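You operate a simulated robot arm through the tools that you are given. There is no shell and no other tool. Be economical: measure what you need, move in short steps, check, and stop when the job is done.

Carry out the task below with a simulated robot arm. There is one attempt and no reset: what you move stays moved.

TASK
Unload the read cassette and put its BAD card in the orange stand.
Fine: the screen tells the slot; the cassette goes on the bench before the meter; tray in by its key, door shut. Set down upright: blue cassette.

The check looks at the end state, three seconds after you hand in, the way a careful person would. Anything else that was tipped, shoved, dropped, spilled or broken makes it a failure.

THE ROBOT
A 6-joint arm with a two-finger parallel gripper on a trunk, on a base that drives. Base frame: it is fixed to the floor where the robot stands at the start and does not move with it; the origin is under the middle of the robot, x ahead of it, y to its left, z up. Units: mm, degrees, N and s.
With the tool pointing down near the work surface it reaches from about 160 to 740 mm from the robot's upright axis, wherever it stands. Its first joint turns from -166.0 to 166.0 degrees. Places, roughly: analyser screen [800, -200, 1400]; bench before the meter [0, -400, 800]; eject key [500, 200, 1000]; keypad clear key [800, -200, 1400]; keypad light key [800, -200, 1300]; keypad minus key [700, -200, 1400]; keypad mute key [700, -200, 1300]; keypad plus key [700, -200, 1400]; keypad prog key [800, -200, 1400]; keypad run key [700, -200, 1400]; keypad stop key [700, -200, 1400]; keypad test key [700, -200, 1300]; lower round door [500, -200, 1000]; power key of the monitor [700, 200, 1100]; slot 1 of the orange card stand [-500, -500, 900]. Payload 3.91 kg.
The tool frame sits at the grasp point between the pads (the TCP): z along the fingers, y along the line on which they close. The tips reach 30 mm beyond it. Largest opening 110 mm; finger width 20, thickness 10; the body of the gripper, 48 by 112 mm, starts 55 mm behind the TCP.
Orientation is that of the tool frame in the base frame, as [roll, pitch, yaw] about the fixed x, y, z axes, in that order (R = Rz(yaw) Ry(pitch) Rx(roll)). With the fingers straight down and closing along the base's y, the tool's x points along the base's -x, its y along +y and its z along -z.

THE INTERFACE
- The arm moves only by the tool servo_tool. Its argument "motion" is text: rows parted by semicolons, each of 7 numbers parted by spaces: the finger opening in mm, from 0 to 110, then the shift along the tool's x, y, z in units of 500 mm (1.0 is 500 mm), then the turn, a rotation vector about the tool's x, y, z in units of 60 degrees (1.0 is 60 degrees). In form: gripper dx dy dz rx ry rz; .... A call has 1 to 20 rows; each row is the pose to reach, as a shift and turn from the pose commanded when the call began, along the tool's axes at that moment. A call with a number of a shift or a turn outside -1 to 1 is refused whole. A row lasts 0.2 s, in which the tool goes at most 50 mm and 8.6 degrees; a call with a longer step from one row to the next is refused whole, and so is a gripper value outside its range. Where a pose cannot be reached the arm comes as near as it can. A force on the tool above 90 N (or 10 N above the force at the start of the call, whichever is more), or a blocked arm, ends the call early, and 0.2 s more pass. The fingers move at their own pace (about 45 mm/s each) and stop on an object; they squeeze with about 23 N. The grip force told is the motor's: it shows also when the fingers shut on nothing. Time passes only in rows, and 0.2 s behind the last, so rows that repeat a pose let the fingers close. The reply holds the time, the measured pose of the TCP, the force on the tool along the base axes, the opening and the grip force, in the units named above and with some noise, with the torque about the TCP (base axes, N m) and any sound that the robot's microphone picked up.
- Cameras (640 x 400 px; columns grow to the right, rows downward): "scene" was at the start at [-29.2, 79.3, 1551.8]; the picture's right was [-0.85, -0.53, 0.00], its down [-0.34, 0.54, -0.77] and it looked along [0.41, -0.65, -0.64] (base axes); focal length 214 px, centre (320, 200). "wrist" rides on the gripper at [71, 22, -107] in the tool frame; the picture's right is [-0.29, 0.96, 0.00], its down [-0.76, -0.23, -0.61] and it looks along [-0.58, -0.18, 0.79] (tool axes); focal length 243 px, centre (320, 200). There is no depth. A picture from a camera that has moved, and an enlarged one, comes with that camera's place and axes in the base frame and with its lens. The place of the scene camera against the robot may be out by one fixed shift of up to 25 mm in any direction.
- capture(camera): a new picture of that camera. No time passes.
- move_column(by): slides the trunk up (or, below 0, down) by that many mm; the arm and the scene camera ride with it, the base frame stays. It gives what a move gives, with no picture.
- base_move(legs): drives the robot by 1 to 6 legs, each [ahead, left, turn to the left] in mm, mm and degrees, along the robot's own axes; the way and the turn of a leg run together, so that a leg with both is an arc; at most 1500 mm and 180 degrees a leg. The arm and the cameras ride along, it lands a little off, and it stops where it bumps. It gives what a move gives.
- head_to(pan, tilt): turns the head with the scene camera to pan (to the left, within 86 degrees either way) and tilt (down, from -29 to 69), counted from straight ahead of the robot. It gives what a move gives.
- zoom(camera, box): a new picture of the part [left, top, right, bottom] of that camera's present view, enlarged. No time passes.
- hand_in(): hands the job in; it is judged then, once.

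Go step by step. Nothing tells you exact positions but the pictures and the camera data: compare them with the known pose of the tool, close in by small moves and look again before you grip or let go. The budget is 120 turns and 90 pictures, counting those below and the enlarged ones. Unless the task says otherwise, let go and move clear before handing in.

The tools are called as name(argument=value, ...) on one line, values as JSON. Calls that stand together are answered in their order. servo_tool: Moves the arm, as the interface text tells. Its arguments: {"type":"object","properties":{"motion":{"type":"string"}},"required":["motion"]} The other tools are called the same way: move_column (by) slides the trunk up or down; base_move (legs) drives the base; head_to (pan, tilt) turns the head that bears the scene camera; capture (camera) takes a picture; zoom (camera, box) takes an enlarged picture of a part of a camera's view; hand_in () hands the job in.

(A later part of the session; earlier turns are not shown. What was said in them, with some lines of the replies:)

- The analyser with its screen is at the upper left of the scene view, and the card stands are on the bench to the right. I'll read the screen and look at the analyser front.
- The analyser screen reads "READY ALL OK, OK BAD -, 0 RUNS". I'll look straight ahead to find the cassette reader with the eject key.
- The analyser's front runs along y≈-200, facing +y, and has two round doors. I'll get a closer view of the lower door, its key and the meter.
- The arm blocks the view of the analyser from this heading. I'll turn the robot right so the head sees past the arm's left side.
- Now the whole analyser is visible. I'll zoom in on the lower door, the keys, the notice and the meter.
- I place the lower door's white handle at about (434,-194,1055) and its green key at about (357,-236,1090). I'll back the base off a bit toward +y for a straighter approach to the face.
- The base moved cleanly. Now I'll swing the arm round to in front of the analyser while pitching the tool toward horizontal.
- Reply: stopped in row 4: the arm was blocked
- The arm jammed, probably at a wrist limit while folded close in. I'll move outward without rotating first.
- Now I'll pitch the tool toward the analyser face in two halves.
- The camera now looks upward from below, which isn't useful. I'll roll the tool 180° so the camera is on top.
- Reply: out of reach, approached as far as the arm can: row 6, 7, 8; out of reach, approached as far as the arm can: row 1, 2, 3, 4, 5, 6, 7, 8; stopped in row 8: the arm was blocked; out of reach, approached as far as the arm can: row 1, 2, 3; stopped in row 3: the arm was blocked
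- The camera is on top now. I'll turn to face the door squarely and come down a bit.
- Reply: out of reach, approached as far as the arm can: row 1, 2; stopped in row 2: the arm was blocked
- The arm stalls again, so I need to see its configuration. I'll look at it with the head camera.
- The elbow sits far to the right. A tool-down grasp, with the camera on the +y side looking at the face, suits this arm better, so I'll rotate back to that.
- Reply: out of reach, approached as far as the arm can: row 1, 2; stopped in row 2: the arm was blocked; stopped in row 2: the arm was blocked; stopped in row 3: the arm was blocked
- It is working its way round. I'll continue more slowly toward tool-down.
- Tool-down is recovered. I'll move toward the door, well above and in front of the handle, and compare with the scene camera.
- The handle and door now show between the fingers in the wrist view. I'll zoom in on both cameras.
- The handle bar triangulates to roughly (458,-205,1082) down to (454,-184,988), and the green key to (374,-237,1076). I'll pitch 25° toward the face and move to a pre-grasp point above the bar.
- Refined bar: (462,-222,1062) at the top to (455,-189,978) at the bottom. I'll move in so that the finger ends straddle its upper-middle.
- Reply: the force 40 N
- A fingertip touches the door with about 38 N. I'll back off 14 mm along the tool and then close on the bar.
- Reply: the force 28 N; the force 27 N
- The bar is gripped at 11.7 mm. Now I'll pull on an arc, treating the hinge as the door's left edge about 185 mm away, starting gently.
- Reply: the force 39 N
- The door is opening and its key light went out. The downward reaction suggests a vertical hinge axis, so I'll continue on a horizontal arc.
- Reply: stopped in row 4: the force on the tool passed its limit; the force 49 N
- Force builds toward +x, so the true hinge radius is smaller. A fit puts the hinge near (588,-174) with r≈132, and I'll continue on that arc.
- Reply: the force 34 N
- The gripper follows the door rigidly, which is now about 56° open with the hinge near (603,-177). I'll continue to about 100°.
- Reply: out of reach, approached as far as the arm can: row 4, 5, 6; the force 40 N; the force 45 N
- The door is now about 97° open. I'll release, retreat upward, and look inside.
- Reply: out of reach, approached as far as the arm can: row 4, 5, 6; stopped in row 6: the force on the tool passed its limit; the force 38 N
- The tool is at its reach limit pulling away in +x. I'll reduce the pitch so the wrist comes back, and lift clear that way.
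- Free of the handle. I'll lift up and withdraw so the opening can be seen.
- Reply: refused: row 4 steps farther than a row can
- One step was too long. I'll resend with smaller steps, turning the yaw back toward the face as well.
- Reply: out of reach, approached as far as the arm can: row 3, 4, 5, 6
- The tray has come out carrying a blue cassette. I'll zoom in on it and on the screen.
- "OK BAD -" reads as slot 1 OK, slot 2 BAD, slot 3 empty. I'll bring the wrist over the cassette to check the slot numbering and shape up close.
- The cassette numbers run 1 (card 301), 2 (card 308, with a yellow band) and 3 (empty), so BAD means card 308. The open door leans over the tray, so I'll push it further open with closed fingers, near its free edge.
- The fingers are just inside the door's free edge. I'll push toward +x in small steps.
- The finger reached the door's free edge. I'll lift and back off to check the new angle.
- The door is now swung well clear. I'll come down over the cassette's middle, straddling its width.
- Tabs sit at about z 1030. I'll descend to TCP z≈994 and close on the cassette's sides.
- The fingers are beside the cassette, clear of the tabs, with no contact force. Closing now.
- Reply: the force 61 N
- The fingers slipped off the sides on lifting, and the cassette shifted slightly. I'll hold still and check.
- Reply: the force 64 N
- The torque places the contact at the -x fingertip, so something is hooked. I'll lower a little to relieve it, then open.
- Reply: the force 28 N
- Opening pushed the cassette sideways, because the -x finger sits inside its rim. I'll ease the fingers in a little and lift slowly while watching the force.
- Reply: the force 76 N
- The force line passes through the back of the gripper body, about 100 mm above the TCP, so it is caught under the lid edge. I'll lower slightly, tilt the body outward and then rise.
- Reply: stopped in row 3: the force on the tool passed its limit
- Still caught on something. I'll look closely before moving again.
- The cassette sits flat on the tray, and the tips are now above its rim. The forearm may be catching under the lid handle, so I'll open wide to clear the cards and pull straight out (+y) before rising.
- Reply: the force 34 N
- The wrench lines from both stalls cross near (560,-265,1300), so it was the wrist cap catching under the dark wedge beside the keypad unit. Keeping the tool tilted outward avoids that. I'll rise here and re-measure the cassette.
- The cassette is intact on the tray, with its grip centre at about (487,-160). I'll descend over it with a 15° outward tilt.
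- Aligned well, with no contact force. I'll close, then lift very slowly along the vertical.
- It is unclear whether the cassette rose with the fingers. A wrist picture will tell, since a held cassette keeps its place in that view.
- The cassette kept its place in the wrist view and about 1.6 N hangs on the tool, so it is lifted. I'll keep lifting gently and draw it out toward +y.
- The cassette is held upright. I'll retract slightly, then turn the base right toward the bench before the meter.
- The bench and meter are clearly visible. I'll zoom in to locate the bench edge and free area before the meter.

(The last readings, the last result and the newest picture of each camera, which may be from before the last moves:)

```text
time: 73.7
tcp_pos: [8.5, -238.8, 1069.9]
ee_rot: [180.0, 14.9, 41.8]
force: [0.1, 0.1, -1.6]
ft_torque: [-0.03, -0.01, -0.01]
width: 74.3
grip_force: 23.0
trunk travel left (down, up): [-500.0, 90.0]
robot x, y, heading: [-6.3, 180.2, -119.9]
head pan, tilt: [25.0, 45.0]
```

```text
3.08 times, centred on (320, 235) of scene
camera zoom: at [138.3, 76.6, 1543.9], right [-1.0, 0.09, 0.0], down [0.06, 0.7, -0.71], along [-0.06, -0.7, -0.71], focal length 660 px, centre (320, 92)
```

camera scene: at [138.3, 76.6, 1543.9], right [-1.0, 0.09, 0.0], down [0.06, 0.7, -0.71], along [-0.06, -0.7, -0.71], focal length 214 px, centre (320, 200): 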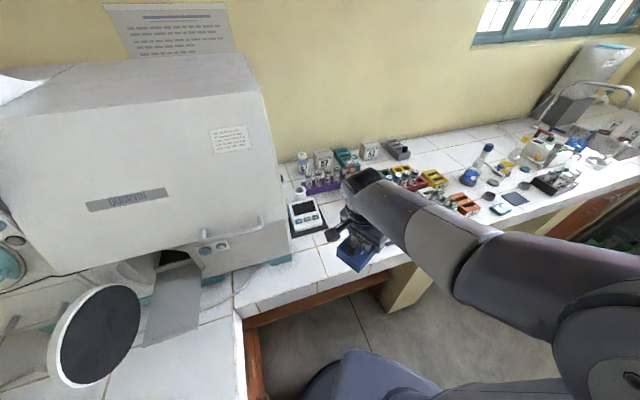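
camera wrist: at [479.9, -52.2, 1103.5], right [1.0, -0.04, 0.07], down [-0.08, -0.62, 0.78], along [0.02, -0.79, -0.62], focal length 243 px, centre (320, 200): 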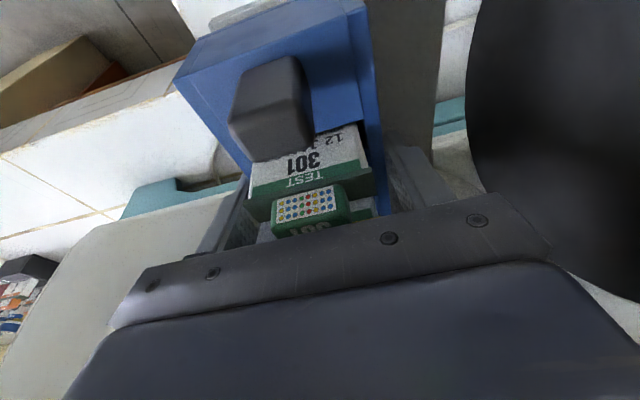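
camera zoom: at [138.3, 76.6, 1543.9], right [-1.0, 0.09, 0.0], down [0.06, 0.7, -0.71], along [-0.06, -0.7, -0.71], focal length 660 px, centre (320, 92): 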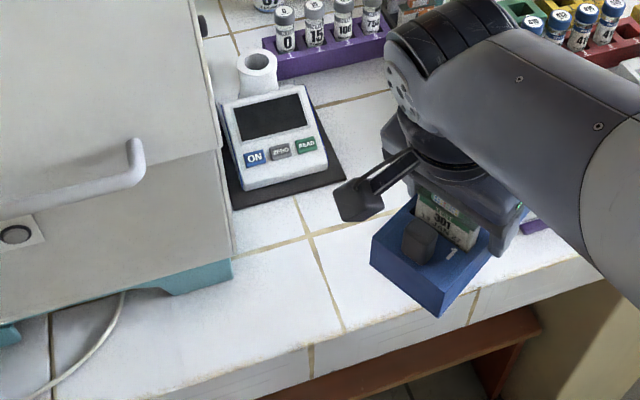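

The bench edge runs from about (138,-232) to (-60,-278), and the meter pad's front is at y≈-430. I'll carry the cassette to about (40,-375) and lower it to just above the bench.

servo_tool(motion="60 -0.026 0.049 0.007 0 0 0; 60 -0.052 0.098 0.014 0 0 0; 60 -0.078 0.147 0.021 0 0 0; 60 -0.104 0.196 0.028 0 0 0; 60 -0.13 0.245 0.035 0 0 0; 60 -0.115 0.245 0.091 0 0 0; 60 -0.1 0.245 0.147 0 0 0; 60 -0.085 0.245 0.203 0 0 0; 60 -0.07 0.245 0.259 0 0 0; 60 -0.058 0.245 0.304 0 0 0; 60 -0.058 0.245 0.304 0 0 0")

servo_tool(motion="60 0.003 0 0.01 0 0 0; 60 0.005 0 0.018 0 0 0; 60 0.005 0 0.018 0 0 0")

zoom(camera="scene", box=[260, 170, 460, 300])

```text
time: 76.0
tcp_pos: [40.9, -373.2, 930.7]
ee_rot: [-180.0, 14.9, 41.8]
force: [0.1, -0.8, -1.6]
ft_torque: [0.02, -0.01, 0.0]
width: 74.4
grip_force: 22.3
trunk travel left (down, up): [-500.0, 90.0]
robot x, y, heading: [-4.2, 185.0, -119.8]
head pan, tilt: [25.0, 45.0]
```

```text
time: 76.8
tcp_pos: [39.7, -372.8, 920.6]
ee_rot: [-180.0, 14.9, 41.8]
force: [0.0, -0.5, -2.3]
ft_torque: [0.02, 0.04, 0.01]
width: 74.4
grip_force: 23.0
trunk travel left (down, up): [-500.0, 90.0]
robot x, y, heading: [-3.9, 182.0, -120.0]
head pan, tilt: [25.0, 45.0]
```

```text
3.08 times, centred on (360, 235) of scene
camera zoom: at [138.3, 76.5, 1543.8], right [-1.0, 0.08, 0.0], down [0.06, 0.7, -0.71], along [-0.06, -0.7, -0.71], focal length 660 px, centre (197, 92)
```

zoom: 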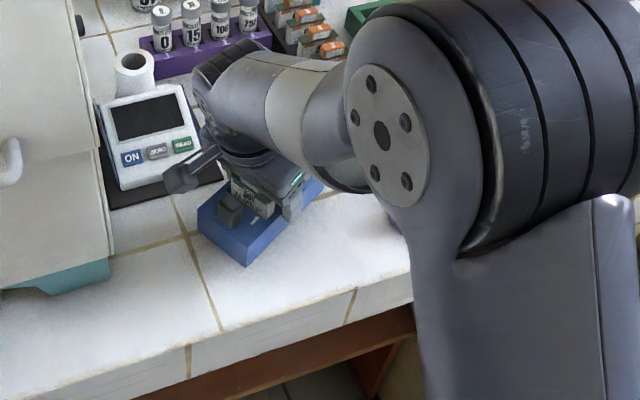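

Good placement just in front of the meter. I'll keep lowering in small steps until it touches.

servo_tool(motion="60 0.002 0 0.008 0 0 0; 60 0.004 0 0.016 0 0 0; 60 0.007 0 0.027 0 0 0; 60 0.007 0 0.027 0 0 0")

servo_tool(motion="60 0.001 0 0.005 0 0 0; 60 0.003 0 0.01 0 0 0; 60 0.003 0 0.01 0 0 0")

servo_tool(motion="60 0.001 0 0.004 0 0 0; 60 0.002 0 0.008 0 0 0; 60 0.002 0 0.008 0 0 0")

```text
time: 77.8
tcp_pos: [40.1, -376.0, 907.3]
ee_rot: [-180.0, 14.9, 41.8]
force: [0.8, 0.7, -1.4]
ft_torque: [0.04, 0.02, 0.0]
width: 74.1
grip_force: 22.9
trunk travel left (down, up): [-500.0, 90.0]
robot x, y, heading: [-0.4, 183.2, -119.9]
head pan, tilt: [25.0, 45.0]
```

```text
time: 78.7
tcp_pos: [38.7, -375.5, 903.4]
ee_rot: [179.7, 15.2, 41.7]
force: [-3.1, -1.9, 22.7]
ft_torque: [-0.09, 0.24, 0.07]
width: 74.5
grip_force: 23.0
trunk travel left (down, up): [-500.0, 90.0]
robot x, y, heading: [0.1, 181.5, -120.0]
head pan, tilt: [25.0, 45.0]
```

```text
time: 79.5
tcp_pos: [40.1, -374.6, 898.8]
ee_rot: [-180.0, 15.0, 41.7]
force: [-5.3, -3.6, 21.4]
ft_torque: [-0.11, 0.23, 0.05]
width: 74.7
grip_force: 23.0
trunk travel left (down, up): [-500.0, 90.0]
robot x, y, heading: [-0.2, 183.6, -119.7]
head pan, tilt: [25.0, 45.0]
```

The cassette has touched down. I'll release, rise, and look at the cards.

servo_tool(motion="75 0 0 -0.006 0 0 0; 90 0 0 -0.006 0 0 0; 104 0 0 -0.006 0 0 0; 104 0 0 -0.006 0 0 0; 104 -0.026 0 -0.097 0 0 0; 104 -0.052 0 -0.193 0 0 0; 104 -0.06 0 -0.25 0 0 0; 104 -0.06 0 -0.3 0 0 0; 104 -0.06 0 -0.3 0 0 0")

capture(camera="wrist")

```text
time: 81.5
tcp_pos: [50.7, -368.3, 1050.3]
ee_rot: [179.9, 15.0, 41.8]
force: [0.1, -0.3, -0.9]
ft_torque: [0.02, 0.01, -0.03]
width: 103.9
grip_force: 0.0
trunk travel left (down, up): [-500.0, 90.0]
robot x, y, heading: [-0.3, 183.5, -119.8]
head pan, tilt: [25.0, 45.0]
```

```text
16 pictures are left
camera wrist: at [137.3, -319.2, 1135.3], right [0.43, -0.9, 0.07], down [-0.58, -0.21, 0.78], along [-0.69, -0.38, -0.62], focal length 243 px, centre (320, 200)
```

wrist: 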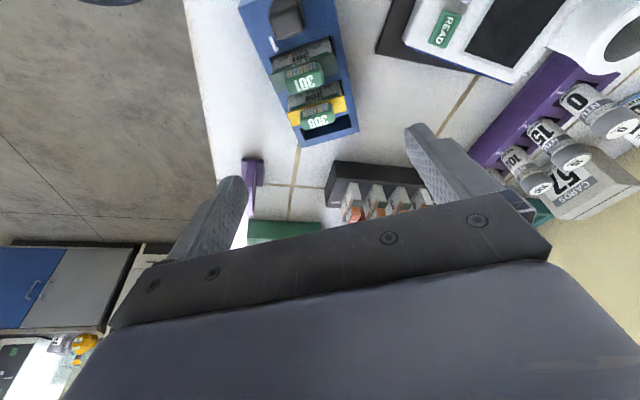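

The cassette stands upright on the bench. Card 308's tab is at about (21,-390,~932), so I'll square the tool to vertical above it and check.

servo_tool(motion="80 -0.015 -0.002 0.04 0 0.083 0; 60 -0.03 -0.005 0.08 0 0.167 0; 50 -0.046 -0.007 0.116 0 0.25 0; 50 -0.046 -0.007 0.116 0 0.25 0; 50 -0.046 -0.007 0.116 0 0.25 0")

capture(camera="wrist")

```text
time: 82.7
tcp_pos: [17.3, -392.4, 998.8]
ee_rot: [180.0, -0.1, 41.8]
force: [-0.1, -0.1, 0.7]
ft_torque: [0.04, -0.01, 0.01]
width: 50.0
grip_force: 0.1
trunk travel left (down, up): [-500.0, 90.0]
robot x, y, heading: [-1.6, 182.3, -119.9]
head pan, tilt: [25.0, 45.0]
```

```text
15 pictures are left
camera wrist: at [85.1, -359.7, 1106.0], right [0.42, -0.91, 0.0], down [-0.72, -0.34, 0.61], along [-0.55, -0.26, -0.79], focal length 243 px, centre (320, 200)
```

wrist: 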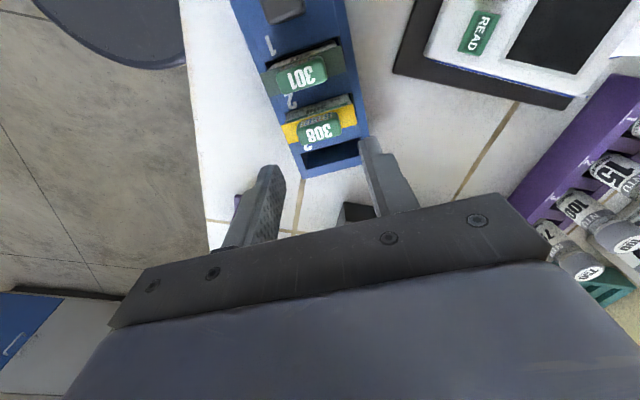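

The tab triangulates to about (28,-386) with its top near z 950. I'll shift 12 mm forward and descend until the tips are around its base.

servo_tool(motion="50 0.024 0.007 0 0 0 0; 50 0.024 0.007 0.035 0 0 0; 50 0.024 0.007 0.066 0 0 0; 50 0.024 0.007 0.066 0 0 0")

capture(camera="wrist")

```text
time: 83.7
tcp_pos: [27.6, -386.3, 966.5]
ee_rot: [180.0, -0.1, 41.8]
force: [0.1, 0.7, 0.4]
ft_torque: [0.02, -0.03, -0.02]
width: 50.0
grip_force: 0.0
trunk travel left (down, up): [-500.0, 90.0]
robot x, y, heading: [0.2, 182.6, -119.5]
head pan, tilt: [25.0, 45.0]
```

```text
14 pictures are left
camera wrist: at [96.4, -354.3, 1073.4], right [0.42, -0.91, 0.0], down [-0.72, -0.34, 0.61], along [-0.55, -0.26, -0.79], focal length 243 px, centre (320, 200)
```

wrist: 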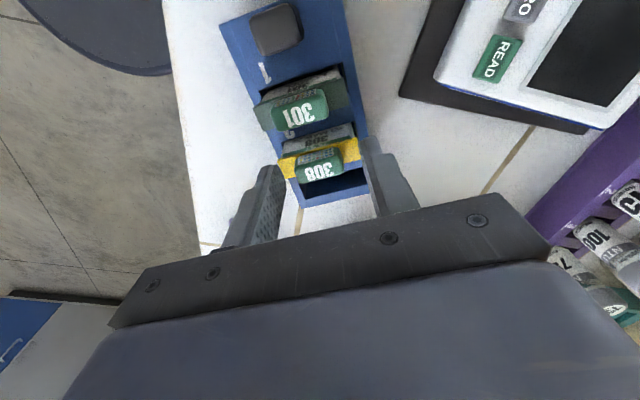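

The tips flank the tab. I'll lower 13 mm more and close.

servo_tool(motion="50 -0.004 0 0.014 0 0 0; 50 -0.006 0 0.026 0 0 0; 35 -0.006 0 0.026 0 0 0; 15 -0.006 0 0.026 0 0 0; 15 -0.006 0 0.026 0 0 0; 15 -0.006 0 0.026 0 0 0")

capture(camera="wrist")

```text
time: 85.0
tcp_pos: [26.8, -387.5, 953.3]
ee_rot: [180.0, 0.0, 41.7]
force: [-0.9, -0.5, 0.9]
ft_torque: [-0.05, 0.04, 0.02]
width: 30.7
grip_force: 23.2
trunk travel left (down, up): [-500.0, 90.0]
robot x, y, heading: [-3.1, 183.5, -119.9]
head pan, tilt: [25.0, 45.0]
```

```text
13 pictures are left
camera wrist: at [93.9, -354.9, 1060.2], right [0.42, -0.91, 0.0], down [-0.72, -0.34, 0.61], along [-0.55, -0.26, -0.79], focal length 243 px, centre (320, 200)
```

wrist: 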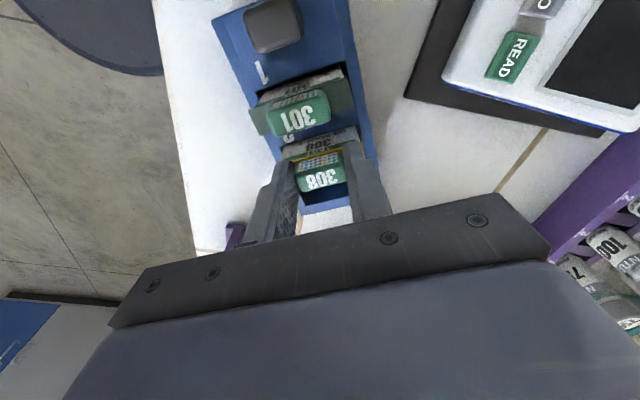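

Card 308's tab is gripped at 30.7 mm. I'll lift it straight out.

servo_tool(motion="15 0 0 -0.01 0 0 0; 15 0 0 -0.03 0 0 0; 15 0 0 -0.06 0 0 0; 15 0 0 -0.09 0 0 0; 15 0 0 -0.13 0 0 0; 15 0 0 -0.18 0 0 0; 15 0 0 -0.24 0 0 0; 15 0 0 -0.24 0 0 0")

head_to(pan=5, tilt=40)

capture(camera="scene")

```text
time: 86.8
tcp_pos: [27.3, -388.1, 1073.4]
ee_rot: [180.0, -0.2, 41.8]
force: [-0.1, -1.6, -0.1]
ft_torque: [0.03, -0.02, 0.01]
width: 30.8
grip_force: 23.3
trunk travel left (down, up): [-500.0, 90.0]
robot x, y, heading: [-1.6, 181.6, -120.0]
head pan, tilt: [25.0, 45.0]
```

```text
time: 87.7
tcp_pos: [26.6, -387.2, 1073.3]
ee_rot: [180.0, 0.0, 41.8]
force: [0.3, 0.2, -0.7]
ft_torque: [0.0, 0.03, -0.02]
width: 30.8
grip_force: 22.8
trunk travel left (down, up): [-500.0, 90.0]
robot x, y, heading: [-2.8, 181.7, -119.8]
head pan, tilt: [5.0, 40.0]
```

```text
12 pictures are left
camera scene: at [109.5, 80.5, 1551.1], right [-0.91, 0.42, 0.0], down [0.27, 0.58, -0.77], along [-0.32, -0.7, -0.64], focal length 214 px, centre (320, 200)
```

scene: 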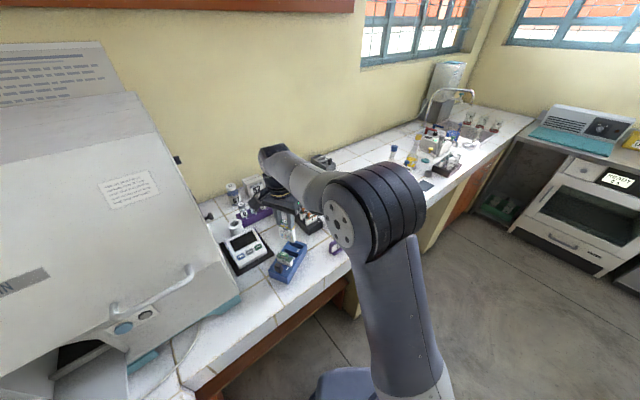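

The floor along the bench is clear. I'll raise the card and drive along to the orange stand, at about (-545,-465).

servo_tool(motion="15 0 0 -0.06 0 0 0; 15 0 0 -0.12 0 0 0; 15 0 0 -0.12 0 0 0")

base_move(legs=[[351, -458, 0]])

head_to(pan=22, tilt=48)

capture(camera="scene")

capture(camera="wrist")

```text
time: 88.5
tcp_pos: [28.9, -387.1, 1132.0]
ee_rot: [-180.0, -0.1, 41.8]
force: [-0.3, 0.5, -0.6]
ft_torque: [0.0, -0.03, -0.04]
width: 30.9
grip_force: 22.7
trunk travel left (down, up): [-500.0, 90.0]
robot x, y, heading: [-5.7, 184.6, -120.4]
head pan, tilt: [5.0, 40.0]
```

```text
time: 91.8
tcp_pos: [-537.7, -472.0, 1131.8]
ee_rot: [-180.0, -0.1, 42.5]
force: [0.3, 0.3, -0.5]
ft_torque: [-0.02, 0.0, -0.03]
width: 30.9
grip_force: 22.9
trunk travel left (down, up): [-500.0, 90.0]
robot x, y, heading: [-576.7, 96.0, -119.1]
head pan, tilt: [5.0, 40.0]
```

```text
time: 92.6
tcp_pos: [-538.2, -471.8, 1131.8]
ee_rot: [180.0, -0.2, 42.6]
force: [-0.2, 0.5, -0.2]
ft_torque: [0.03, -0.05, 0.01]
width: 31.0
grip_force: 23.0
trunk travel left (down, up): [-500.0, 90.0]
robot x, y, heading: [-574.9, 103.4, -119.3]
head pan, tilt: [22.0, 48.0]
```

```text
11 pictures are left
camera scene: at [-438.2, -2.6, 1539.7], right [-0.99, 0.13, 0.0], down [0.09, 0.74, -0.67], along [-0.08, -0.66, -0.74], focal length 214 px, centre (320, 200)
```

scene: 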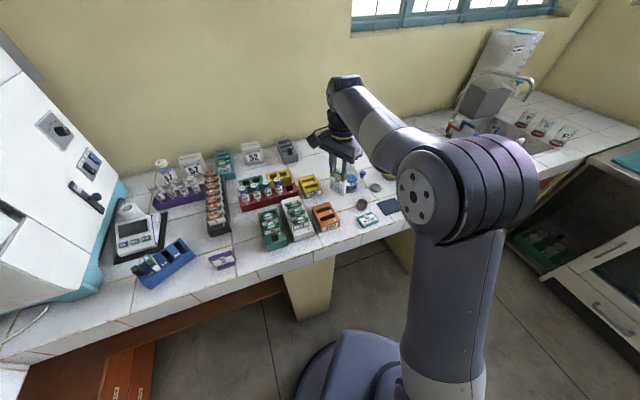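

```text
10 pictures are left
camera wrist: at [-470.6, -438.6, 1239.1], right [0.43, -0.9, 0.0], down [-0.72, -0.34, 0.61], along [-0.55, -0.26, -0.79], focal length 243 px, centre (320, 200)
```

wrist: 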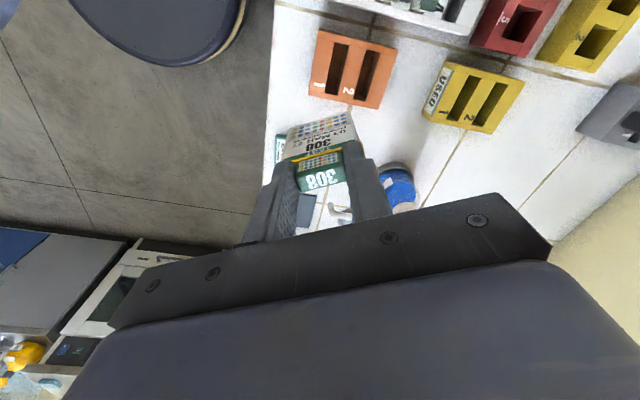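

The wrist view shows the empty orange stand, with slot 1 at about (-510,-483) running about 12° from x. I'll rotate the card to line up and move above slot 1.

servo_tool(motion="15 0.004 0.008 0 0 0 -0.14; 15 0.008 0.016 0 0 0 -0.28; 15 0.012 0.024 0 0 0 -0.42; 15 0.016 0.032 0 0 0 -0.56; 15 0.02 0.04 0 0 0 -0.7; 15 0.024 0.048 0 0 0 -0.84; 15 0.026 0.054 0 0 0 -0.98; 15 0.026 0.054 0 0 0 -0.99")

capture(camera="wrist")

```text
time: 94.4
tcp_pos: [-511.2, -481.9, 1131.1]
ee_rot: [-179.9, -0.1, 102.0]
force: [-0.4, -0.2, 0.6]
ft_torque: [0.0, -0.02, -0.01]
width: 30.8
grip_force: 23.1
trunk travel left (down, up): [-500.0, 90.0]
robot x, y, heading: [-576.9, 101.8, -119.3]
head pan, tilt: [22.0, 48.0]
```

```text
9 pictures are left
camera wrist: at [-504.1, -408.2, 1239.2], right [1.0, -0.08, 0.0], down [-0.07, -0.79, 0.61], along [-0.05, -0.61, -0.79], focal length 243 px, centre (320, 200)
```

wrist: 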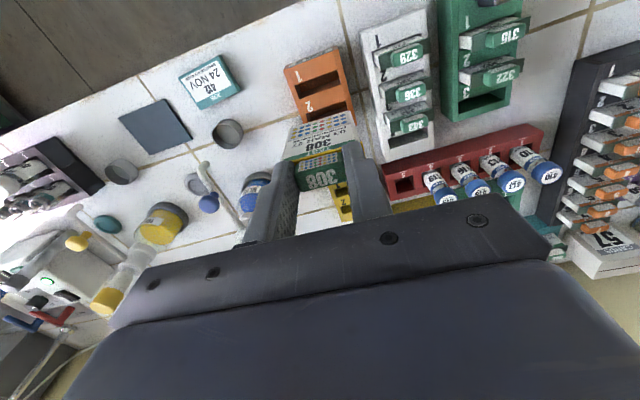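

Slot 1's centre refines to (-511.5,-487.5), with the stand's top near z 878 and the card's bottom about 100 mm below the TCP. I'll descend to just above the stand and check.

servo_tool(motion="15 -0.011 -0.003 0.06 0 0 0; 15 -0.011 -0.003 0.13 0 0 0; 15 -0.011 -0.003 0.2 0 0 0; 15 -0.011 -0.003 0.256 0 0 0; 15 -0.011 -0.003 0.256 0 0 0")

capture(camera="wrist")

zoom(camera="scene", box=[280, 130, 400, 260])

```text
time: 95.6
tcp_pos: [-511.4, -489.8, 1005.0]
ee_rot: [179.9, 0.0, 101.9]
force: [-0.5, -0.5, -0.7]
ft_torque: [0.01, 0.0, -0.02]
width: 30.8
grip_force: 23.2
trunk travel left (down, up): [-500.0, 90.0]
robot x, y, heading: [-577.1, 98.5, -119.2]
head pan, tilt: [22.0, 48.0]
```

```text
8 pictures are left
camera wrist: at [-505.4, -414.1, 1111.5], right [1.0, -0.09, 0.0], down [-0.07, -0.79, 0.61], along [-0.05, -0.61, -0.79], focal length 243 px, centre (320, 200)
```

wrist: 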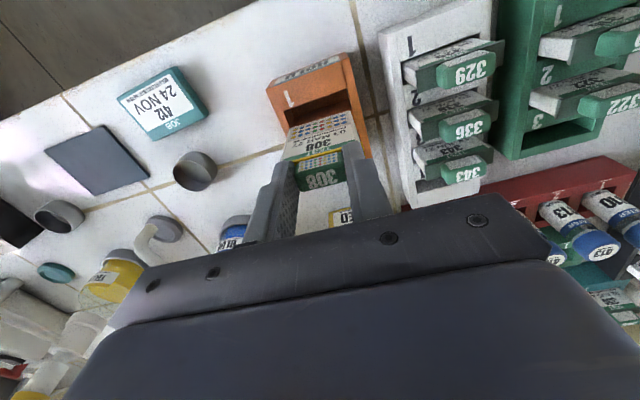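

```text
3.08 times, centred on (340, 195) of scene
camera zoom: at [-438.1, -2.8, 1539.6], right [-0.99, 0.13, 0.0], down [0.09, 0.74, -0.67], along [-0.08, -0.66, -0.74], focal length 660 px, centre (258, 215)
```

zoom: 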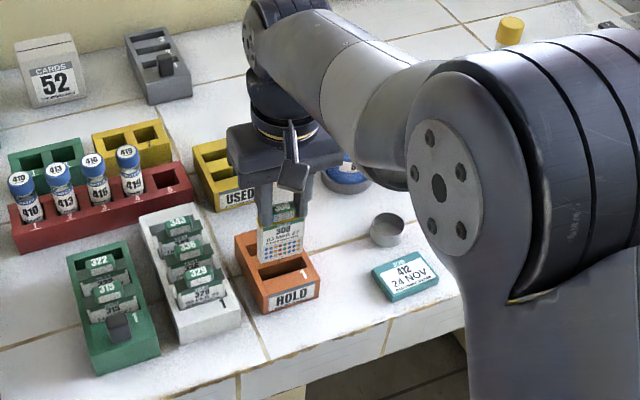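

The card hangs right over slot 1 in both views. I'll lower it into the slot in small steps, checking force.

servo_tool(motion="15 0 0 0.02 0 0 0; 15 0 0 0.04 0 0 0; 15 0 0 0.06 0 0 0; 15 0 0 0.064 0 0 0; 15 0 0 0.064 0 0 0")

zoom(camera="scene", box=[310, 180, 360, 240])

```text
time: 97.0
tcp_pos: [-512.7, -492.2, 987.4]
ee_rot: [-179.8, 2.0, 101.9]
force: [0.3, 0.9, 31.8]
ft_torque: [-0.01, -0.12, 0.03]
width: 31.1
grip_force: 22.6
trunk travel left (down, up): [-500.0, 90.0]
robot x, y, heading: [-571.7, 101.0, -119.0]
head pan, tilt: [22.0, 48.0]
stopped in row 5: the force on the tool passed its limit (the readings are from after the stop); the commanded pose is now the measured one
```

```text
6.67 times, centred on (335, 210) of scene
camera zoom: at [-438.6, 1.2, 1538.9], right [-0.99, 0.13, 0.0], down [0.09, 0.74, -0.67], along [-0.08, -0.67, -0.74], focal length 1430 px, centre (220, 133)
```

zoom: 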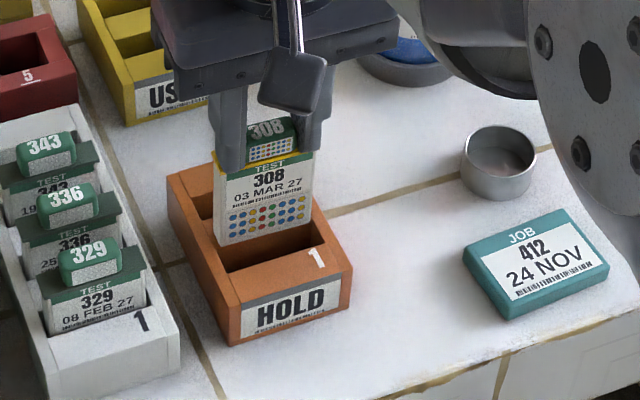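

The card landed on the divider behind slot 1, about 15 mm too far back. I'll raise it, level it, shift forward and lower again.

servo_tool(motion="15 0 0 -0.02 0 0 0; 15 0 0 -0.024 0 0.033 0; 15 0.015 0 -0.024 0 0.033 0; 15 0.03 0 -0.024 0 0.033 0; 15 0.03 0 -0.024 0 0.033 0")

zoom(camera="scene", box=[310, 180, 360, 240])

```text
time: 98.2
tcp_pos: [-514.3, -475.5, 994.2]
ee_rot: [180.0, -0.8, 101.9]
force: [-0.4, -0.3, 0.0]
ft_torque: [-0.01, 0.03, 0.01]
width: 31.0
grip_force: 23.3
trunk travel left (down, up): [-500.0, 90.0]
robot x, y, heading: [-577.5, 97.7, -119.2]
head pan, tilt: [22.0, 48.0]
```

```text
6.67 times, centred on (335, 210) of scene
camera zoom: at [-438.2, -2.4, 1539.6], right [-0.99, 0.13, 0.0], down [0.09, 0.74, -0.67], along [-0.08, -0.66, -0.74], focal length 1430 px, centre (220, 133)
```

zoom: 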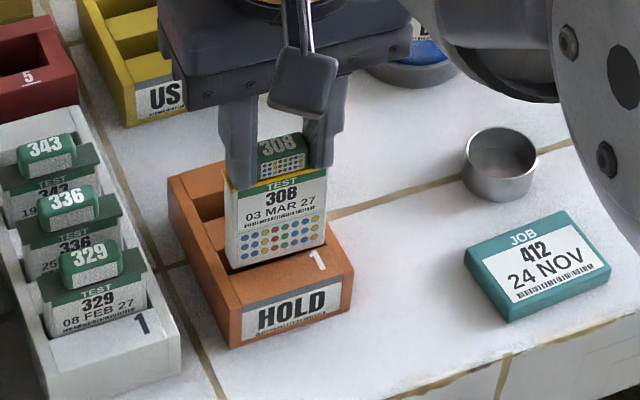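

Slightly too far forward now. I'll shift back 4 mm and lower gently.

servo_tool(motion="15 -0.008 0 0 0 -0.013 0; 15 -0.008 0 0.012 0 -0.013 0; 15 -0.008 0 0.024 0 -0.013 0; 15 -0.008 0 0.032 0 -0.013 0; 15 -0.008 0 0.032 0 -0.013 0")

```text
time: 99.4
tcp_pos: [-514.2, -479.9, 977.9]
ee_rot: [-180.0, 0.0, 101.9]
force: [0.3, 0.3, -0.9]
ft_torque: [0.02, 0.01, -0.03]
width: 30.7
grip_force: 23.1
trunk travel left (down, up): [-500.0, 90.0]
robot x, y, heading: [-572.3, 100.5, -119.2]
head pan, tilt: [22.0, 48.0]
```

The card has entered the slot with no force. Lowering until it seats.

servo_tool(motion="15 0 0 0.01 0 0 0; 15 0 0 0.02 0 0 0; 15 0 0 0.028 0 0 0; 15 0 0 0.028 0 0 0")

servo_tool(motion="15 0 0 0.006 0 0 0; 15 0 0 0.012 0 0 0; 15 0 0 0.012 0 0 0")

```text
time: 100.4
tcp_pos: [-513.2, -480.6, 964.5]
ee_rot: [180.0, 0.0, 101.9]
force: [0.4, -1.0, 0.7]
ft_torque: [0.03, -0.03, -0.02]
width: 30.6
grip_force: 23.7
trunk travel left (down, up): [-500.0, 90.0]
robot x, y, heading: [-580.3, 99.1, -119.0]
head pan, tilt: [22.0, 48.0]
```

```text
time: 101.2
tcp_pos: [-514.1, -481.0, 957.9]
ee_rot: [179.9, 0.1, 101.8]
force: [0.3, 0.8, -1.3]
ft_torque: [-0.02, 0.04, -0.02]
width: 30.8
grip_force: 23.4
trunk travel left (down, up): [-500.0, 90.0]
robot x, y, heading: [-576.7, 97.6, -119.3]
head pan, tilt: [22.0, 48.0]
```

servo_tool(motion="15 0 0 0.006 0 0 0; 15 0 0 0.012 0 0 0; 15 0 0 0.012 0 0 0")

zoom(camera="scene", box=[310, 180, 360, 240])

```text
time: 102.0
tcp_pos: [-514.7, -479.8, 952.5]
ee_rot: [-180.0, 0.2, 101.9]
force: [1.0, 0.6, 6.3]
ft_torque: [0.02, -0.01, -0.01]
width: 30.6
grip_force: 22.7
trunk travel left (down, up): [-500.0, 90.0]
robot x, y, heading: [-574.9, 99.3, -119.2]
head pan, tilt: [22.0, 48.0]
```

```text
6.67 times, centred on (335, 210) of scene
camera zoom: at [-438.2, -1.9, 1539.8], right [-0.99, 0.13, 0.0], down [0.09, 0.74, -0.67], along [-0.08, -0.66, -0.74], focal length 1430 px, centre (220, 133)
```

zoom: 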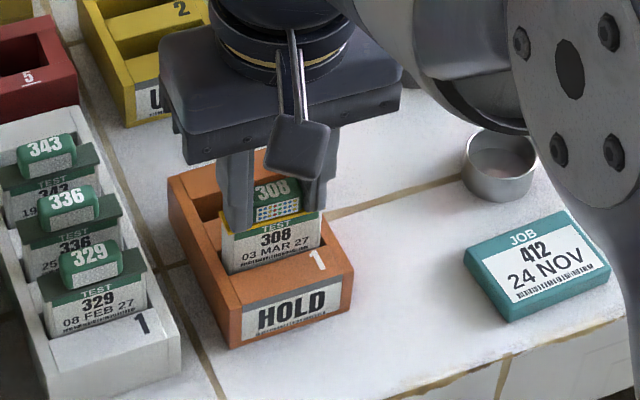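

Card 308 is seated in slot 1 like its neighbours. I'll release, rise, and retract the arm high for the drive back.

servo_tool(motion="40 0 0 0 0 0 0; 52 0 0 0 0 0 0; 52 0 0 0 0 0 0; 52 0 0 -0.04 0 0 0; 52 0 0 -0.12 0 0 0; 52 0 0 -0.2 0 0 0; 52 0 0 -0.28 0 0 0; 52 0.06 0.006 -0.34 0 0 0; 30 0.13 0.013 -0.39 0 0 0; 0 0.2 0.02 -0.44 0 0 0; 0 0.27 0.027 -0.49 0 0 0; 0 0.34 0.034 -0.54 0 0 0; 0 0.42 0.042 -0.57 0 0 0; 0 0.5 0.05 -0.59 0 0 0; 0 0.5 0.05 -0.59 0 0 0")

base_move(legs=[[-256, 540, 0], [0, 0, 31], [0, 0, 31]])

```text
time: 105.2
tcp_pos: [-544.9, -231.3, 1246.4]
ee_rot: [180.0, 0.0, 101.9]
force: [0.1, 0.4, 0.2]
ft_torque: [-0.01, 0.02, 0.01]
width: 0.2
grip_force: 22.7
trunk travel left (down, up): [-500.0, 90.0]
robot x, y, heading: [-573.6, 97.6, -118.9]
head pan, tilt: [22.0, 48.0]
```

```text
time: 111.5
tcp_pos: [330.4, -60.9, 1246.5]
ee_rot: [-179.9, 0.0, 163.3]
force: [-1.2, 0.5, -0.2]
ft_torque: [0.0, 0.0, -0.01]
width: 0.0
grip_force: 22.4
trunk travel left (down, up): [-500.0, 90.0]
robot x, y, heading: [23.1, 63.7, -57.8]
head pan, tilt: [22.0, 48.0]
```

The base is back near (23,64). I'll turn the tool to face the analyser and pitch it for pressing the blue tray key at about (409,-228,1075).

servo_tool(motion="0 -0.015 -0.004 0.007 0 0 0.14; 0 -0.03 -0.009 0.015 0 0 0.28; 0 -0.045 -0.013 0.022 0 0 0.42; 0 -0.06 -0.017 0.03 0 0 0.56; 0 -0.075 -0.022 0.037 0 0 0.7; 0 -0.09 -0.026 0.045 0 0 0.84; 0 -0.103 -0.03 0.052 0 0 0.98; 0 -0.103 -0.03 0.052 0 0 0.98")

servo_tool(motion="0 -0.028 0 0.036 0 -0.125 0; 0 -0.056 -0.001 0.073 0 -0.25 0; 0 -0.084 -0.001 0.109 0 -0.375 0; 0 -0.112 -0.002 0.145 0 -0.5 0; 0 -0.14 -0.002 0.182 0 -0.625 0; 0 -0.168 -0.003 0.218 0 -0.75 0; 0 -0.168 -0.003 0.218 0 -0.75 0")

capture(camera="wrist")

```text
time: 113.3
tcp_pos: [372.9, -88.9, 1222.4]
ee_rot: [179.9, 0.0, 104.4]
force: [0.0, -0.4, 0.8]
ft_torque: [-0.02, 0.01, 0.0]
width: 0.0
grip_force: 22.8
trunk travel left (down, up): [-500.0, 90.0]
robot x, y, heading: [20.7, 71.4, -57.8]
head pan, tilt: [22.0, 48.0]
```

```text
time: 114.9
tcp_pos: [395.6, -169.1, 1110.7]
ee_rot: [179.9, 45.1, 104.6]
force: [0.2, -0.5, 0.1]
ft_torque: [0.03, -0.02, 0.03]
width: 0.1
grip_force: 23.2
trunk travel left (down, up): [-500.0, 90.0]
robot x, y, heading: [20.8, 70.8, -57.8]
head pan, tilt: [22.0, 48.0]
```

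```text
3 pictures are left
camera wrist: at [384.6, -41.3, 1135.9], right [0.98, 0.04, 0.21], down [-0.2, -0.16, 0.97], along [0.07, -0.99, -0.15], focal length 243 px, centre (320, 200)
```

wrist: 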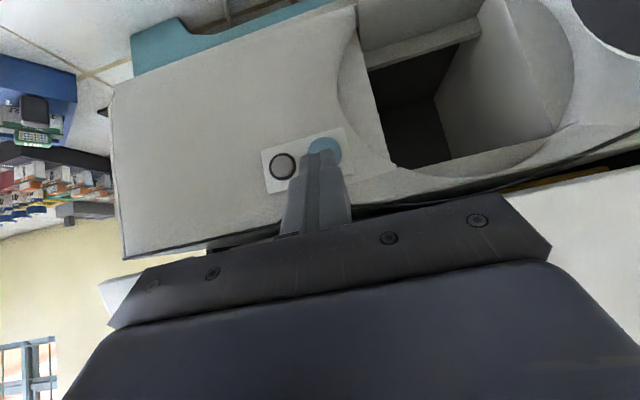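

The fingertip is lined up with the blue key, and the lamp beside it is dark. I'll press gently along the face normal.

servo_tool(motion="0 -0.013 -0.001 0.042 0 0 0; 0 -0.02 -0.001 0.063 0 0 0; 0 -0.024 -0.002 0.075 0 0 0; 0 -0.027 -0.002 0.083 0 0 0; 0 -0.029 -0.002 0.089 0 0 0; 0 -0.029 -0.002 0.089 0 0 0")

```text
time: 116.3
tcp_pos: [401.9, -202.9, 1094.1]
ee_rot: [179.6, 45.3, 104.5]
force: [-12.7, 55.2, 25.3]
ft_torque: [0.09, -0.08, 0.06]
width: 0.0
grip_force: 23.3
trunk travel left (down, up): [-500.0, 90.0]
robot x, y, heading: [24.4, 70.7, -57.6]
head pan, tilt: [22.0, 48.0]
heard: click
```

A click was heard. I'll back off and look at whether the tray went in.

servo_tool(motion="0 0.02 0 -0.04 0 0 0; 0 0.03 0.005 -0.1 0 0.08 0; 0 0.035 0.01 -0.17 0 0.17 0; 0 0.04 0.015 -0.24 0 0.25 0; 0 0.044 0.022 -0.298 0 0.333 0; 0 0.044 0.022 -0.298 0 0.333 0; 0 0.044 0.022 -0.298 0 0.333 0")

head_to(pan=28, tilt=44)

zoom(camera="scene", box=[180, 90, 500, 300])

```text
time: 117.9
tcp_pos: [384.1, -89.8, 1173.5]
ee_rot: [179.9, 25.0, 104.7]
force: [0.8, -0.3, -0.7]
ft_torque: [-0.02, 0.0, -0.02]
width: 0.0
grip_force: 22.9
trunk travel left (down, up): [-500.0, 90.0]
robot x, y, heading: [19.9, 70.5, -57.8]
head pan, tilt: [22.0, 48.0]
heard: click
```

```text
time: 118.6
tcp_pos: [384.6, -89.7, 1173.3]
ee_rot: [180.0, 25.0, 104.6]
force: [0.1, -0.5, 0.1]
ft_torque: [0.01, 0.01, 0.01]
width: 0.0
grip_force: 22.9
trunk travel left (down, up): [-500.0, 90.0]
robot x, y, heading: [25.2, 71.6, -57.6]
head pan, tilt: [28.0, 44.0]
```

```text
1.90 times, centred on (340, 195) of scene
camera zoom: at [175.9, 160.7, 1545.2], right [-0.5, -0.87, 0.0], down [-0.6, 0.34, -0.72], along [0.62, -0.36, -0.69], focal length 408 px, centre (282, 210)
```

zoom: 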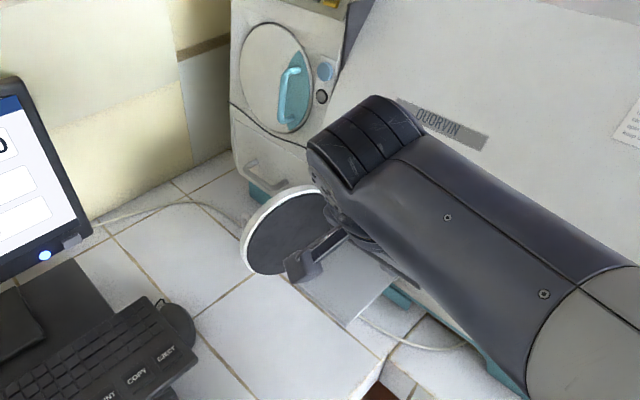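

The tray plate still seems to be out, or was still moving. To save pictures, I'll probe with the fingertip where the tray plate would be (top at z≈955).

servo_tool(motion="0 0.01 0.037 0.066 0 0 0; 0 0.02 0.074 0.133 0 0 0; 0 0.03 0.112 0.199 0 0 0; 0 0.04 0.149 0.266 0 0 0; 0 0.049 0.186 0.332 0 0 0; 0 0.049 0.186 0.332 0 0 0")

servo_tool(motion="0 0.008 0 0.018 0 0 0; 0 0.017 0 0.036 0 0 0; 0 0.026 0 0.054 0 0 0; 0 0.03 0 0.064 0 0 0; 0 0.03 0 0.064 0 0 0")

```text
time: 120.0
tcp_pos: [485.2, -113.4, 1020.0]
ee_rot: [-180.0, 25.1, 104.5]
force: [0.2, -0.8, 0.5]
ft_torque: [0.0, 0.05, -0.01]
width: 0.0
grip_force: 22.8
trunk travel left (down, up): [-500.0, 90.0]
robot x, y, heading: [22.7, 72.6, -57.8]
head pan, tilt: [28.0, 44.0]
```

```text
time: 121.2
tcp_pos: [486.9, -115.6, 985.3]
ee_rot: [180.0, 24.9, 104.5]
force: [0.6, 0.3, -0.9]
ft_torque: [0.01, 0.0, 0.0]
width: 0.2
grip_force: 22.9
trunk travel left (down, up): [-500.0, 90.0]
robot x, y, heading: [22.1, 70.7, -57.8]
head pan, tilt: [28.0, 44.0]
```

servo_tool(motion="0 0.004 0 0.009 0 0 0; 0 0.008 0 0.018 0 0 0; 0 0.013 0 0.027 0 0 0; 0 0.017 0 0.036 0 0 0; 0 0.017 0 0.036 0 0 0")

```text
time: 122.0
tcp_pos: [487.4, -116.4, 983.3]
ee_rot: [178.5, 26.2, 103.9]
force: [-11.0, -0.5, 40.6]
ft_torque: [-0.19, 0.31, -0.27]
width: 0.0
grip_force: 23.1
trunk travel left (down, up): [-500.0, 90.0]
robot x, y, heading: [23.0, 72.0, -58.0]
head pan, tilt: [28.0, 44.0]
stopped in row 4: the force on the tool passed its limit (the readings are from after the stop); the commanded pose is now the measured one
```

The tray plate is still out, with contact at z≈957. I'll return to the key and press it again, squarely and with a clean retreat.

servo_tool(motion="0 -0.022 0.003 -0.078 0 0 0; 0 -0.044 0.006 -0.156 0 0 0; 0 -0.066 0.01 -0.234 0 0 0; 0 -0.085 -0.05 -0.238 0 -0.1 0; 0 -0.11 -0.12 -0.243 0 -0.2 0; 0 -0.138 -0.193 -0.249 0 -0.313 0; 0 -0.138 -0.193 -0.249 0.02 -0.313 0; 0 -0.138 -0.193 -0.249 0.02 -0.313 0")

```text
time: 123.8
tcp_pos: [393.9, -151.0, 1118.5]
ee_rot: [-180.0, 44.6, 103.9]
force: [-0.5, 0.0, 0.2]
ft_torque: [0.02, 0.03, 0.02]
width: 0.0
grip_force: 23.1
trunk travel left (down, up): [-500.0, 90.0]
robot x, y, heading: [18.6, 67.8, -57.8]
head pan, tilt: [28.0, 44.0]
```

servo_tool(motion="0 -0.022 -0.003 0.062 0 0 0; 0 -0.033 -0.005 0.094 0 0 0; 0 -0.04 -0.006 0.113 0 0 0; 0 -0.044 -0.007 0.125 0 0 0; 0 -0.044 -0.007 0.125 0 0 0")

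servo_tool(motion="0 0.01 0.002 -0.03 0 0 0; 0 0.022 0.003 -0.062 0 0 0; 0 0.033 0.005 -0.094 0 0 0; 0 0.033 0.005 -0.094 0 0 0")

servo_tool(motion="0 0 0 -0.02 0 0 0; 0 0 0 -0.02 0 0 0; 0 0 0 -0.02 0 0 0; 0 0 0 -0.02 0 0 0; 0 0 0 -0.02 0 0 0; 0 0 0 -0.02 0 0 0; 0 0 0 -0.02 0 0 0; 0 0 0 -0.02 0 0 0; 0 0 0 -0.02 0 0 0; 0 0 0 -0.02 0 0 0; 0 0 0 -0.02 0 0 0; 0 0 0 -0.02 0 0 0; 0 0 0 -0.02 0 0 0; 0 0 0 -0.02 0 0 0; 0 0 0 -0.02 0 0 0")

```text
time: 125.0
tcp_pos: [407.6, -201.4, 1091.7]
ee_rot: [179.8, 44.7, 104.0]
force: [-5.9, 36.8, 17.0]
ft_torque: [0.12, -0.13, 0.09]
width: 0.1
grip_force: 23.2
trunk travel left (down, up): [-500.0, 90.0]
robot x, y, heading: [22.1, 73.3, -58.0]
head pan, tilt: [28.0, 44.0]
heard: click
```

```text
time: 126.0
tcp_pos: [400.9, -164.5, 1112.1]
ee_rot: [180.0, 44.6, 103.9]
force: [0.7, 0.1, 0.5]
ft_torque: [0.02, 0.01, 0.0]
width: 0.0
grip_force: 23.0
trunk travel left (down, up): [-500.0, 90.0]
robot x, y, heading: [22.8, 67.6, -57.8]
head pan, tilt: [28.0, 44.0]
```

```text
time: 129.2
tcp_pos: [397.4, -157.5, 1119.8]
ee_rot: [179.9, 44.5, 103.9]
force: [-0.2, -0.5, 0.2]
ft_torque: [0.0, 0.01, 0.01]
width: 0.2
grip_force: 22.7
trunk travel left (down, up): [-500.0, 90.0]
robot x, y, heading: [21.9, 71.4, -58.0]
head pan, tilt: [28.0, 44.0]
```

Exactly one click this time. I'll probe for the tray plate again at the same place.

servo_tool(motion="0 0.055 0.019 -0.054 0 0.08 0; 0 0.085 0.06 -0.02 0 0.16 0; 0 0.12 0.11 0.03 0 0.24 0; 0 0.155 0.155 0.08 0 0.325 0; 0 0.185 0.196 0.126 0 0.325 0; 0 0.185 0.196 0.126 0 0.325 0")

servo_tool(motion="0 0.008 0 0.018 0 0 0; 0 0.017 0 0.036 0 0 0; 0 0.023 0 0.05 0 0 0; 0 0.029 0 0.063 0 0 0; 0 0.036 0 0.077 0 0 0; 0 0.042 0 0.09 0 0 0; 0 0.042 0 0.09 0 0 0")

```text
time: 130.6
tcp_pos: [485.8, -113.0, 1007.6]
ee_rot: [180.0, 25.0, 103.9]
force: [0.3, 0.7, -0.7]
ft_torque: [-0.02, -0.01, -0.01]
width: 0.0
grip_force: 22.9
trunk travel left (down, up): [-500.0, 90.0]
robot x, y, heading: [23.7, 67.8, -57.8]
head pan, tilt: [28.0, 44.0]
```

```text
time: 132.2
tcp_pos: [487.4, -110.8, 960.0]
ee_rot: [-180.0, 25.0, 103.8]
force: [0.6, -0.1, 0.2]
ft_torque: [0.02, 0.02, 0.05]
width: 0.0
grip_force: 22.8
trunk travel left (down, up): [-500.0, 90.0]
robot x, y, heading: [25.5, 69.0, -57.4]
head pan, tilt: [28.0, 44.0]
```

No contact down to z≈933, so the tray is in. Now I'll carry the closed fingers over the open door to its outer side to swing it shut.

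servo_tool(motion="0 -0.016 0.008 -0.08 0 0 0; 0 -0.032 0.016 -0.16 0 0 0; 0 -0.048 0.024 -0.24 0 0 0; 0 -0.064 0.032 -0.32 0 0 0; 0 -0.08 0.04 -0.4 0 0 0; 0 -0.093 0.048 -0.464 0 0 0; 0 -0.116 0.112 -0.453 0 0 0; 0 -0.139 0.177 -0.442 0 0 0; 0 -0.162 0.242 -0.432 0 0 0; 0 -0.185 0.306 -0.421 0 0 0; 0 -0.208 0.371 -0.41 0 0 0; 0 -0.208 0.371 -0.41 0 0 0")

```text
time: 134.8
tcp_pos: [669.7, -76.9, 1184.3]
ee_rot: [-179.9, 25.0, 103.9]
force: [0.4, 0.0, -0.6]
ft_torque: [-0.01, 0.01, -0.03]
width: 0.0
grip_force: 22.7
trunk travel left (down, up): [-500.0, 90.0]
robot x, y, heading: [16.7, 68.8, -57.8]
head pan, tilt: [28.0, 44.0]
```

capture(camera="wrist")

```text
1 pictures are left
camera wrist: at [664.5, 35.7, 1252.6], right [0.99, -0.03, 0.12], down [-0.12, -0.47, 0.87], along [0.04, -0.88, -0.47], focal length 243 px, centre (320, 200)
```

wrist: 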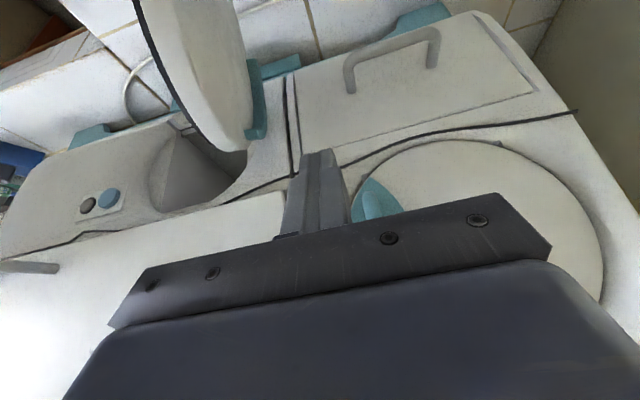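

The finger will come down on the door's outer side, clear of the drawer handle. Descending, then sweeping the door shut along its arc.

servo_tool(motion="0 0.02 0 0.042 0 0 0; 0 0.04 0 0.085 0 0 0; 0 0.06 0 0.127 0 0 0; 0 0.08 0 0.17 0 0 0; 0 0.099 0 0.212 0 0 0; 0 0.099 0 0.212 0 0 0")

servo_tool(motion="0 0.032 -0.049 -0.015 0 0 0; 0 0.063 -0.098 -0.029 0 0 0; 0 0.075 -0.154 -0.035 0 0 0; 0 0.074 -0.212 -0.035 0 0 0; 0 0.059 -0.267 -0.028 0 0 0; 0 0.032 -0.317 -0.015 0 0 0; 0 -0.006 -0.357 0.003 0 0 0; 0 -0.006 -0.357 0.003 0 0 0")

```text
time: 136.2
tcp_pos: [668.6, -73.6, 1071.3]
ee_rot: [180.0, 25.1, 103.9]
force: [0.5, 0.3, 0.0]
ft_torque: [0.0, -0.02, 0.0]
width: 0.0
grip_force: 23.6
trunk travel left (down, up): [-500.0, 90.0]
robot x, y, heading: [21.1, 71.3, -57.8]
head pan, tilt: [28.0, 44.0]
```

```text
time: 138.0
tcp_pos: [497.0, -121.1, 1072.6]
ee_rot: [180.0, 24.9, 103.9]
force: [-0.3, 0.0, -0.4]
ft_torque: [-0.02, -0.01, 0.02]
width: 0.2
grip_force: 23.0
trunk travel left (down, up): [-500.0, 90.0]
robot x, y, heading: [25.1, 70.6, -57.8]
head pan, tilt: [28.0, 44.0]
```

No resistance so far. Continuing the sweep to the closed position.

servo_tool(motion="0 -0.023 -0.014 0.01 0 0 0; 0 -0.046 -0.028 0.021 0 0 0; 0 -0.072 -0.035 0.033 0 0 0; 0 -0.098 -0.041 0.045 0 0 0; 0 -0.122 -0.041 0.056 0 0 0; 0 -0.146 -0.04 0.068 0 0 0; 0 -0.146 -0.04 0.068 0 0 0")

```text
time: 139.6
tcp_pos: [492.4, -189.4, 1073.3]
ee_rot: [-179.8, 24.5, 104.0]
force: [-27.1, 75.5, 2.9]
ft_torque: [1.63, 0.84, -0.18]
width: 0.2
grip_force: 23.3
trunk travel left (down, up): [-500.0, 90.0]
robot x, y, heading: [21.3, 71.6, -57.4]
head pan, tilt: [28.0, 44.0]
```

The finger meets 80 N with the door nearly closed, and I heard no latch. I'll push on the handle bar instead, where the leverage is greater.

servo_tool(motion="0 0.061 0.004 -0.028 0 0 0; 0 0.072 -0.035 -0.033 0 0 0; 0 0.072 -0.071 -0.033 0 0 0; 0 0.041 -0.073 -0.019 0 0 0; 0 0.026 -0.075 -0.012 0 0 0; 0 0.01 -0.078 -0.005 0 0 0; 0 0.01 -0.078 -0.005 0 0 0")

```text
time: 140.9
tcp_pos: [470.4, -182.9, 1074.8]
ee_rot: [178.5, 24.6, 104.5]
force: [14.4, 16.2, 3.2]
ft_torque: [0.27, -0.13, -0.11]
width: 0.1
grip_force: 23.1
trunk travel left (down, up): [-500.0, 90.0]
robot x, y, heading: [22.3, 74.8, -57.2]
head pan, tilt: [28.0, 44.0]
stopped in row 6: the force on the tool passed its limit (the readings are from after the stop); the commanded pose is now the measured one
```

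The finger touches the bar's side about where it would be with the door some 6° ajar. I'll straddle the bar with open fingers and push the door surface there, with more leverage.

servo_tool(motion="30 0.071 0.015 -0.033 0 0 0; 50 0.077 -0.009 -0.025 0 0 0; 56 0.077 -0.009 -0.025 0 0 0; 56 0.077 -0.009 -0.025 0 0 0; 56 0.04 -0.018 0.003 0 0 0; 56 0.02 -0.023 0.015 0 0 0; 56 -0.002 -0.028 0.028 0 0 0; 56 -0.02 -0.032 0.037 0 0 0; 56 -0.032 -0.035 0.043 0 0 0; 56 -0.041 -0.037 0.048 0 0 0")

```text
time: 142.2
tcp_pos: [476.4, -180.3, 1074.6]
ee_rot: [175.6, 26.1, 104.1]
force: [47.6, 3.1, 2.1]
ft_torque: [0.0, -0.57, 0.45]
width: 14.8
grip_force: 0.0
trunk travel left (down, up): [-500.0, 90.0]
robot x, y, heading: [25.6, 75.3, -57.1]
head pan, tilt: [28.0, 44.0]
stopped in row 6: the force on the tool passed its limit (the readings are from after the stop); the commanded pose is now the measured one
```

Something blocks the fingers from opening, so I need to see. I'll use the last picture from the wrist.

capture(camera="wrist")

```text
0 pictures are left
camera wrist: at [462.4, -68.4, 1140.9], right [0.98, 0.01, 0.2], down [-0.17, -0.48, 0.86], along [0.1, -0.88, -0.47], focal length 243 px, centre (320, 200)
```

wrist: 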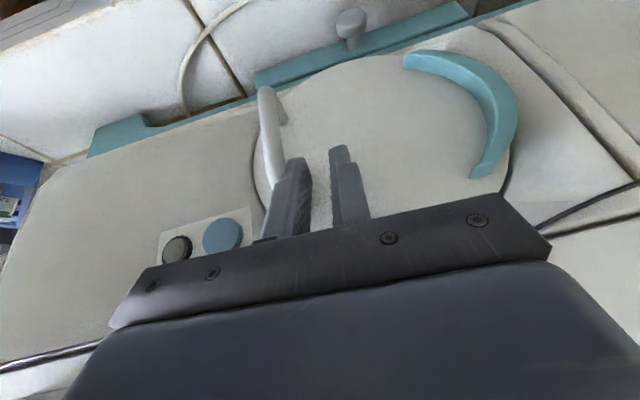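

The bar's lower end projects exactly onto its original closed position, so the door is home. I'll give one more firm push beside the bar to make sure, then withdraw.

servo_tool(motion="0 0.007 0.01 -0.004 0 0 0; 0 0.014 0.02 -0.007 0 0 0; 0 0 0.018 0 0 0 0; 0 -0.018 0.016 0.009 0 0 0; 0 -0.032 0.015 0.015 0 0 0; 0 -0.044 0.013 0.02 0 0 0; 0 -0.054 0.012 0.025 0 0 0; 0 -0.054 0.012 0.025 0 0 0")

```text
time: 144.1
tcp_pos: [475.1, -193.6, 1072.4]
ee_rot: [176.3, 24.5, 104.3]
force: [-14.2, 34.5, 12.8]
ft_torque: [0.63, -0.11, -0.06]
width: 0.0
grip_force: 22.7
trunk travel left (down, up): [-500.0, 90.0]
robot x, y, heading: [20.7, 76.4, -57.0]
head pan, tilt: [28.0, 44.0]
stopped in row 8: the force on the tool passed its limit (the readings are from after the stop); the commanded pose is now the measured one
```

The door face is rigid at over 90 N and in plane with its closed position. Withdrawing the arm clear.

servo_tool(motion="0 0.03 0.014 -0.028 0 0 0; 0 0.06 0.028 -0.056 0 0 0; 0 0.086 0.038 -0.084 0 0 0; 0 0.12 0.02 -0.15 0 0 0; 0 0.15 0 -0.22 0 0 0; 0 0.18 -0.02 -0.29 0 0 0; 0 0.206 -0.04 -0.36 0 0 0; 0 0.206 -0.04 -0.36 0 0 0")

```text
time: 145.9
tcp_pos: [405.2, -47.2, 1194.5]
ee_rot: [176.4, 24.5, 104.0]
force: [-0.2, 0.1, 0.6]
ft_torque: [0.0, -0.01, 0.0]
width: 0.0
grip_force: 23.3
trunk travel left (down, up): [-500.0, 90.0]
robot x, y, heading: [22.0, 75.4, -57.3]
head pan, tilt: [28.0, 44.0]
```

The arm is clear, the card is in the stand, the cassette is on the bench, the tray is in and the door is shut. Handing in.

hand_in()

```text
The job is handed in.
```

I handed the job in with all four parts done, but the last two rest on touch, not on a final picture.

- **Card:** BAD card 308, which was in cassette slot 2, is seated in slot 1 of the orange stand. I read the screen's "OK BAD -" as slot 1 OK, slot 2 BAD, slot 3 empty.
- **Cassette:** The blue cassette stands upright on the bench just in front of the meter, near its right corner. My first lift slipped and slid the cassette about on the tray, but nothing fell or tipped.
- **Tray:** I pressed its blue key twice. The tray was still out after the first press. After the second, the fingertip found nothing where the tray had been, so it is in.
- **Door:** I pushed it shut until it stopped firm at over 90 N. In my last picture the handle sits where it was when closed. I heard no latch.
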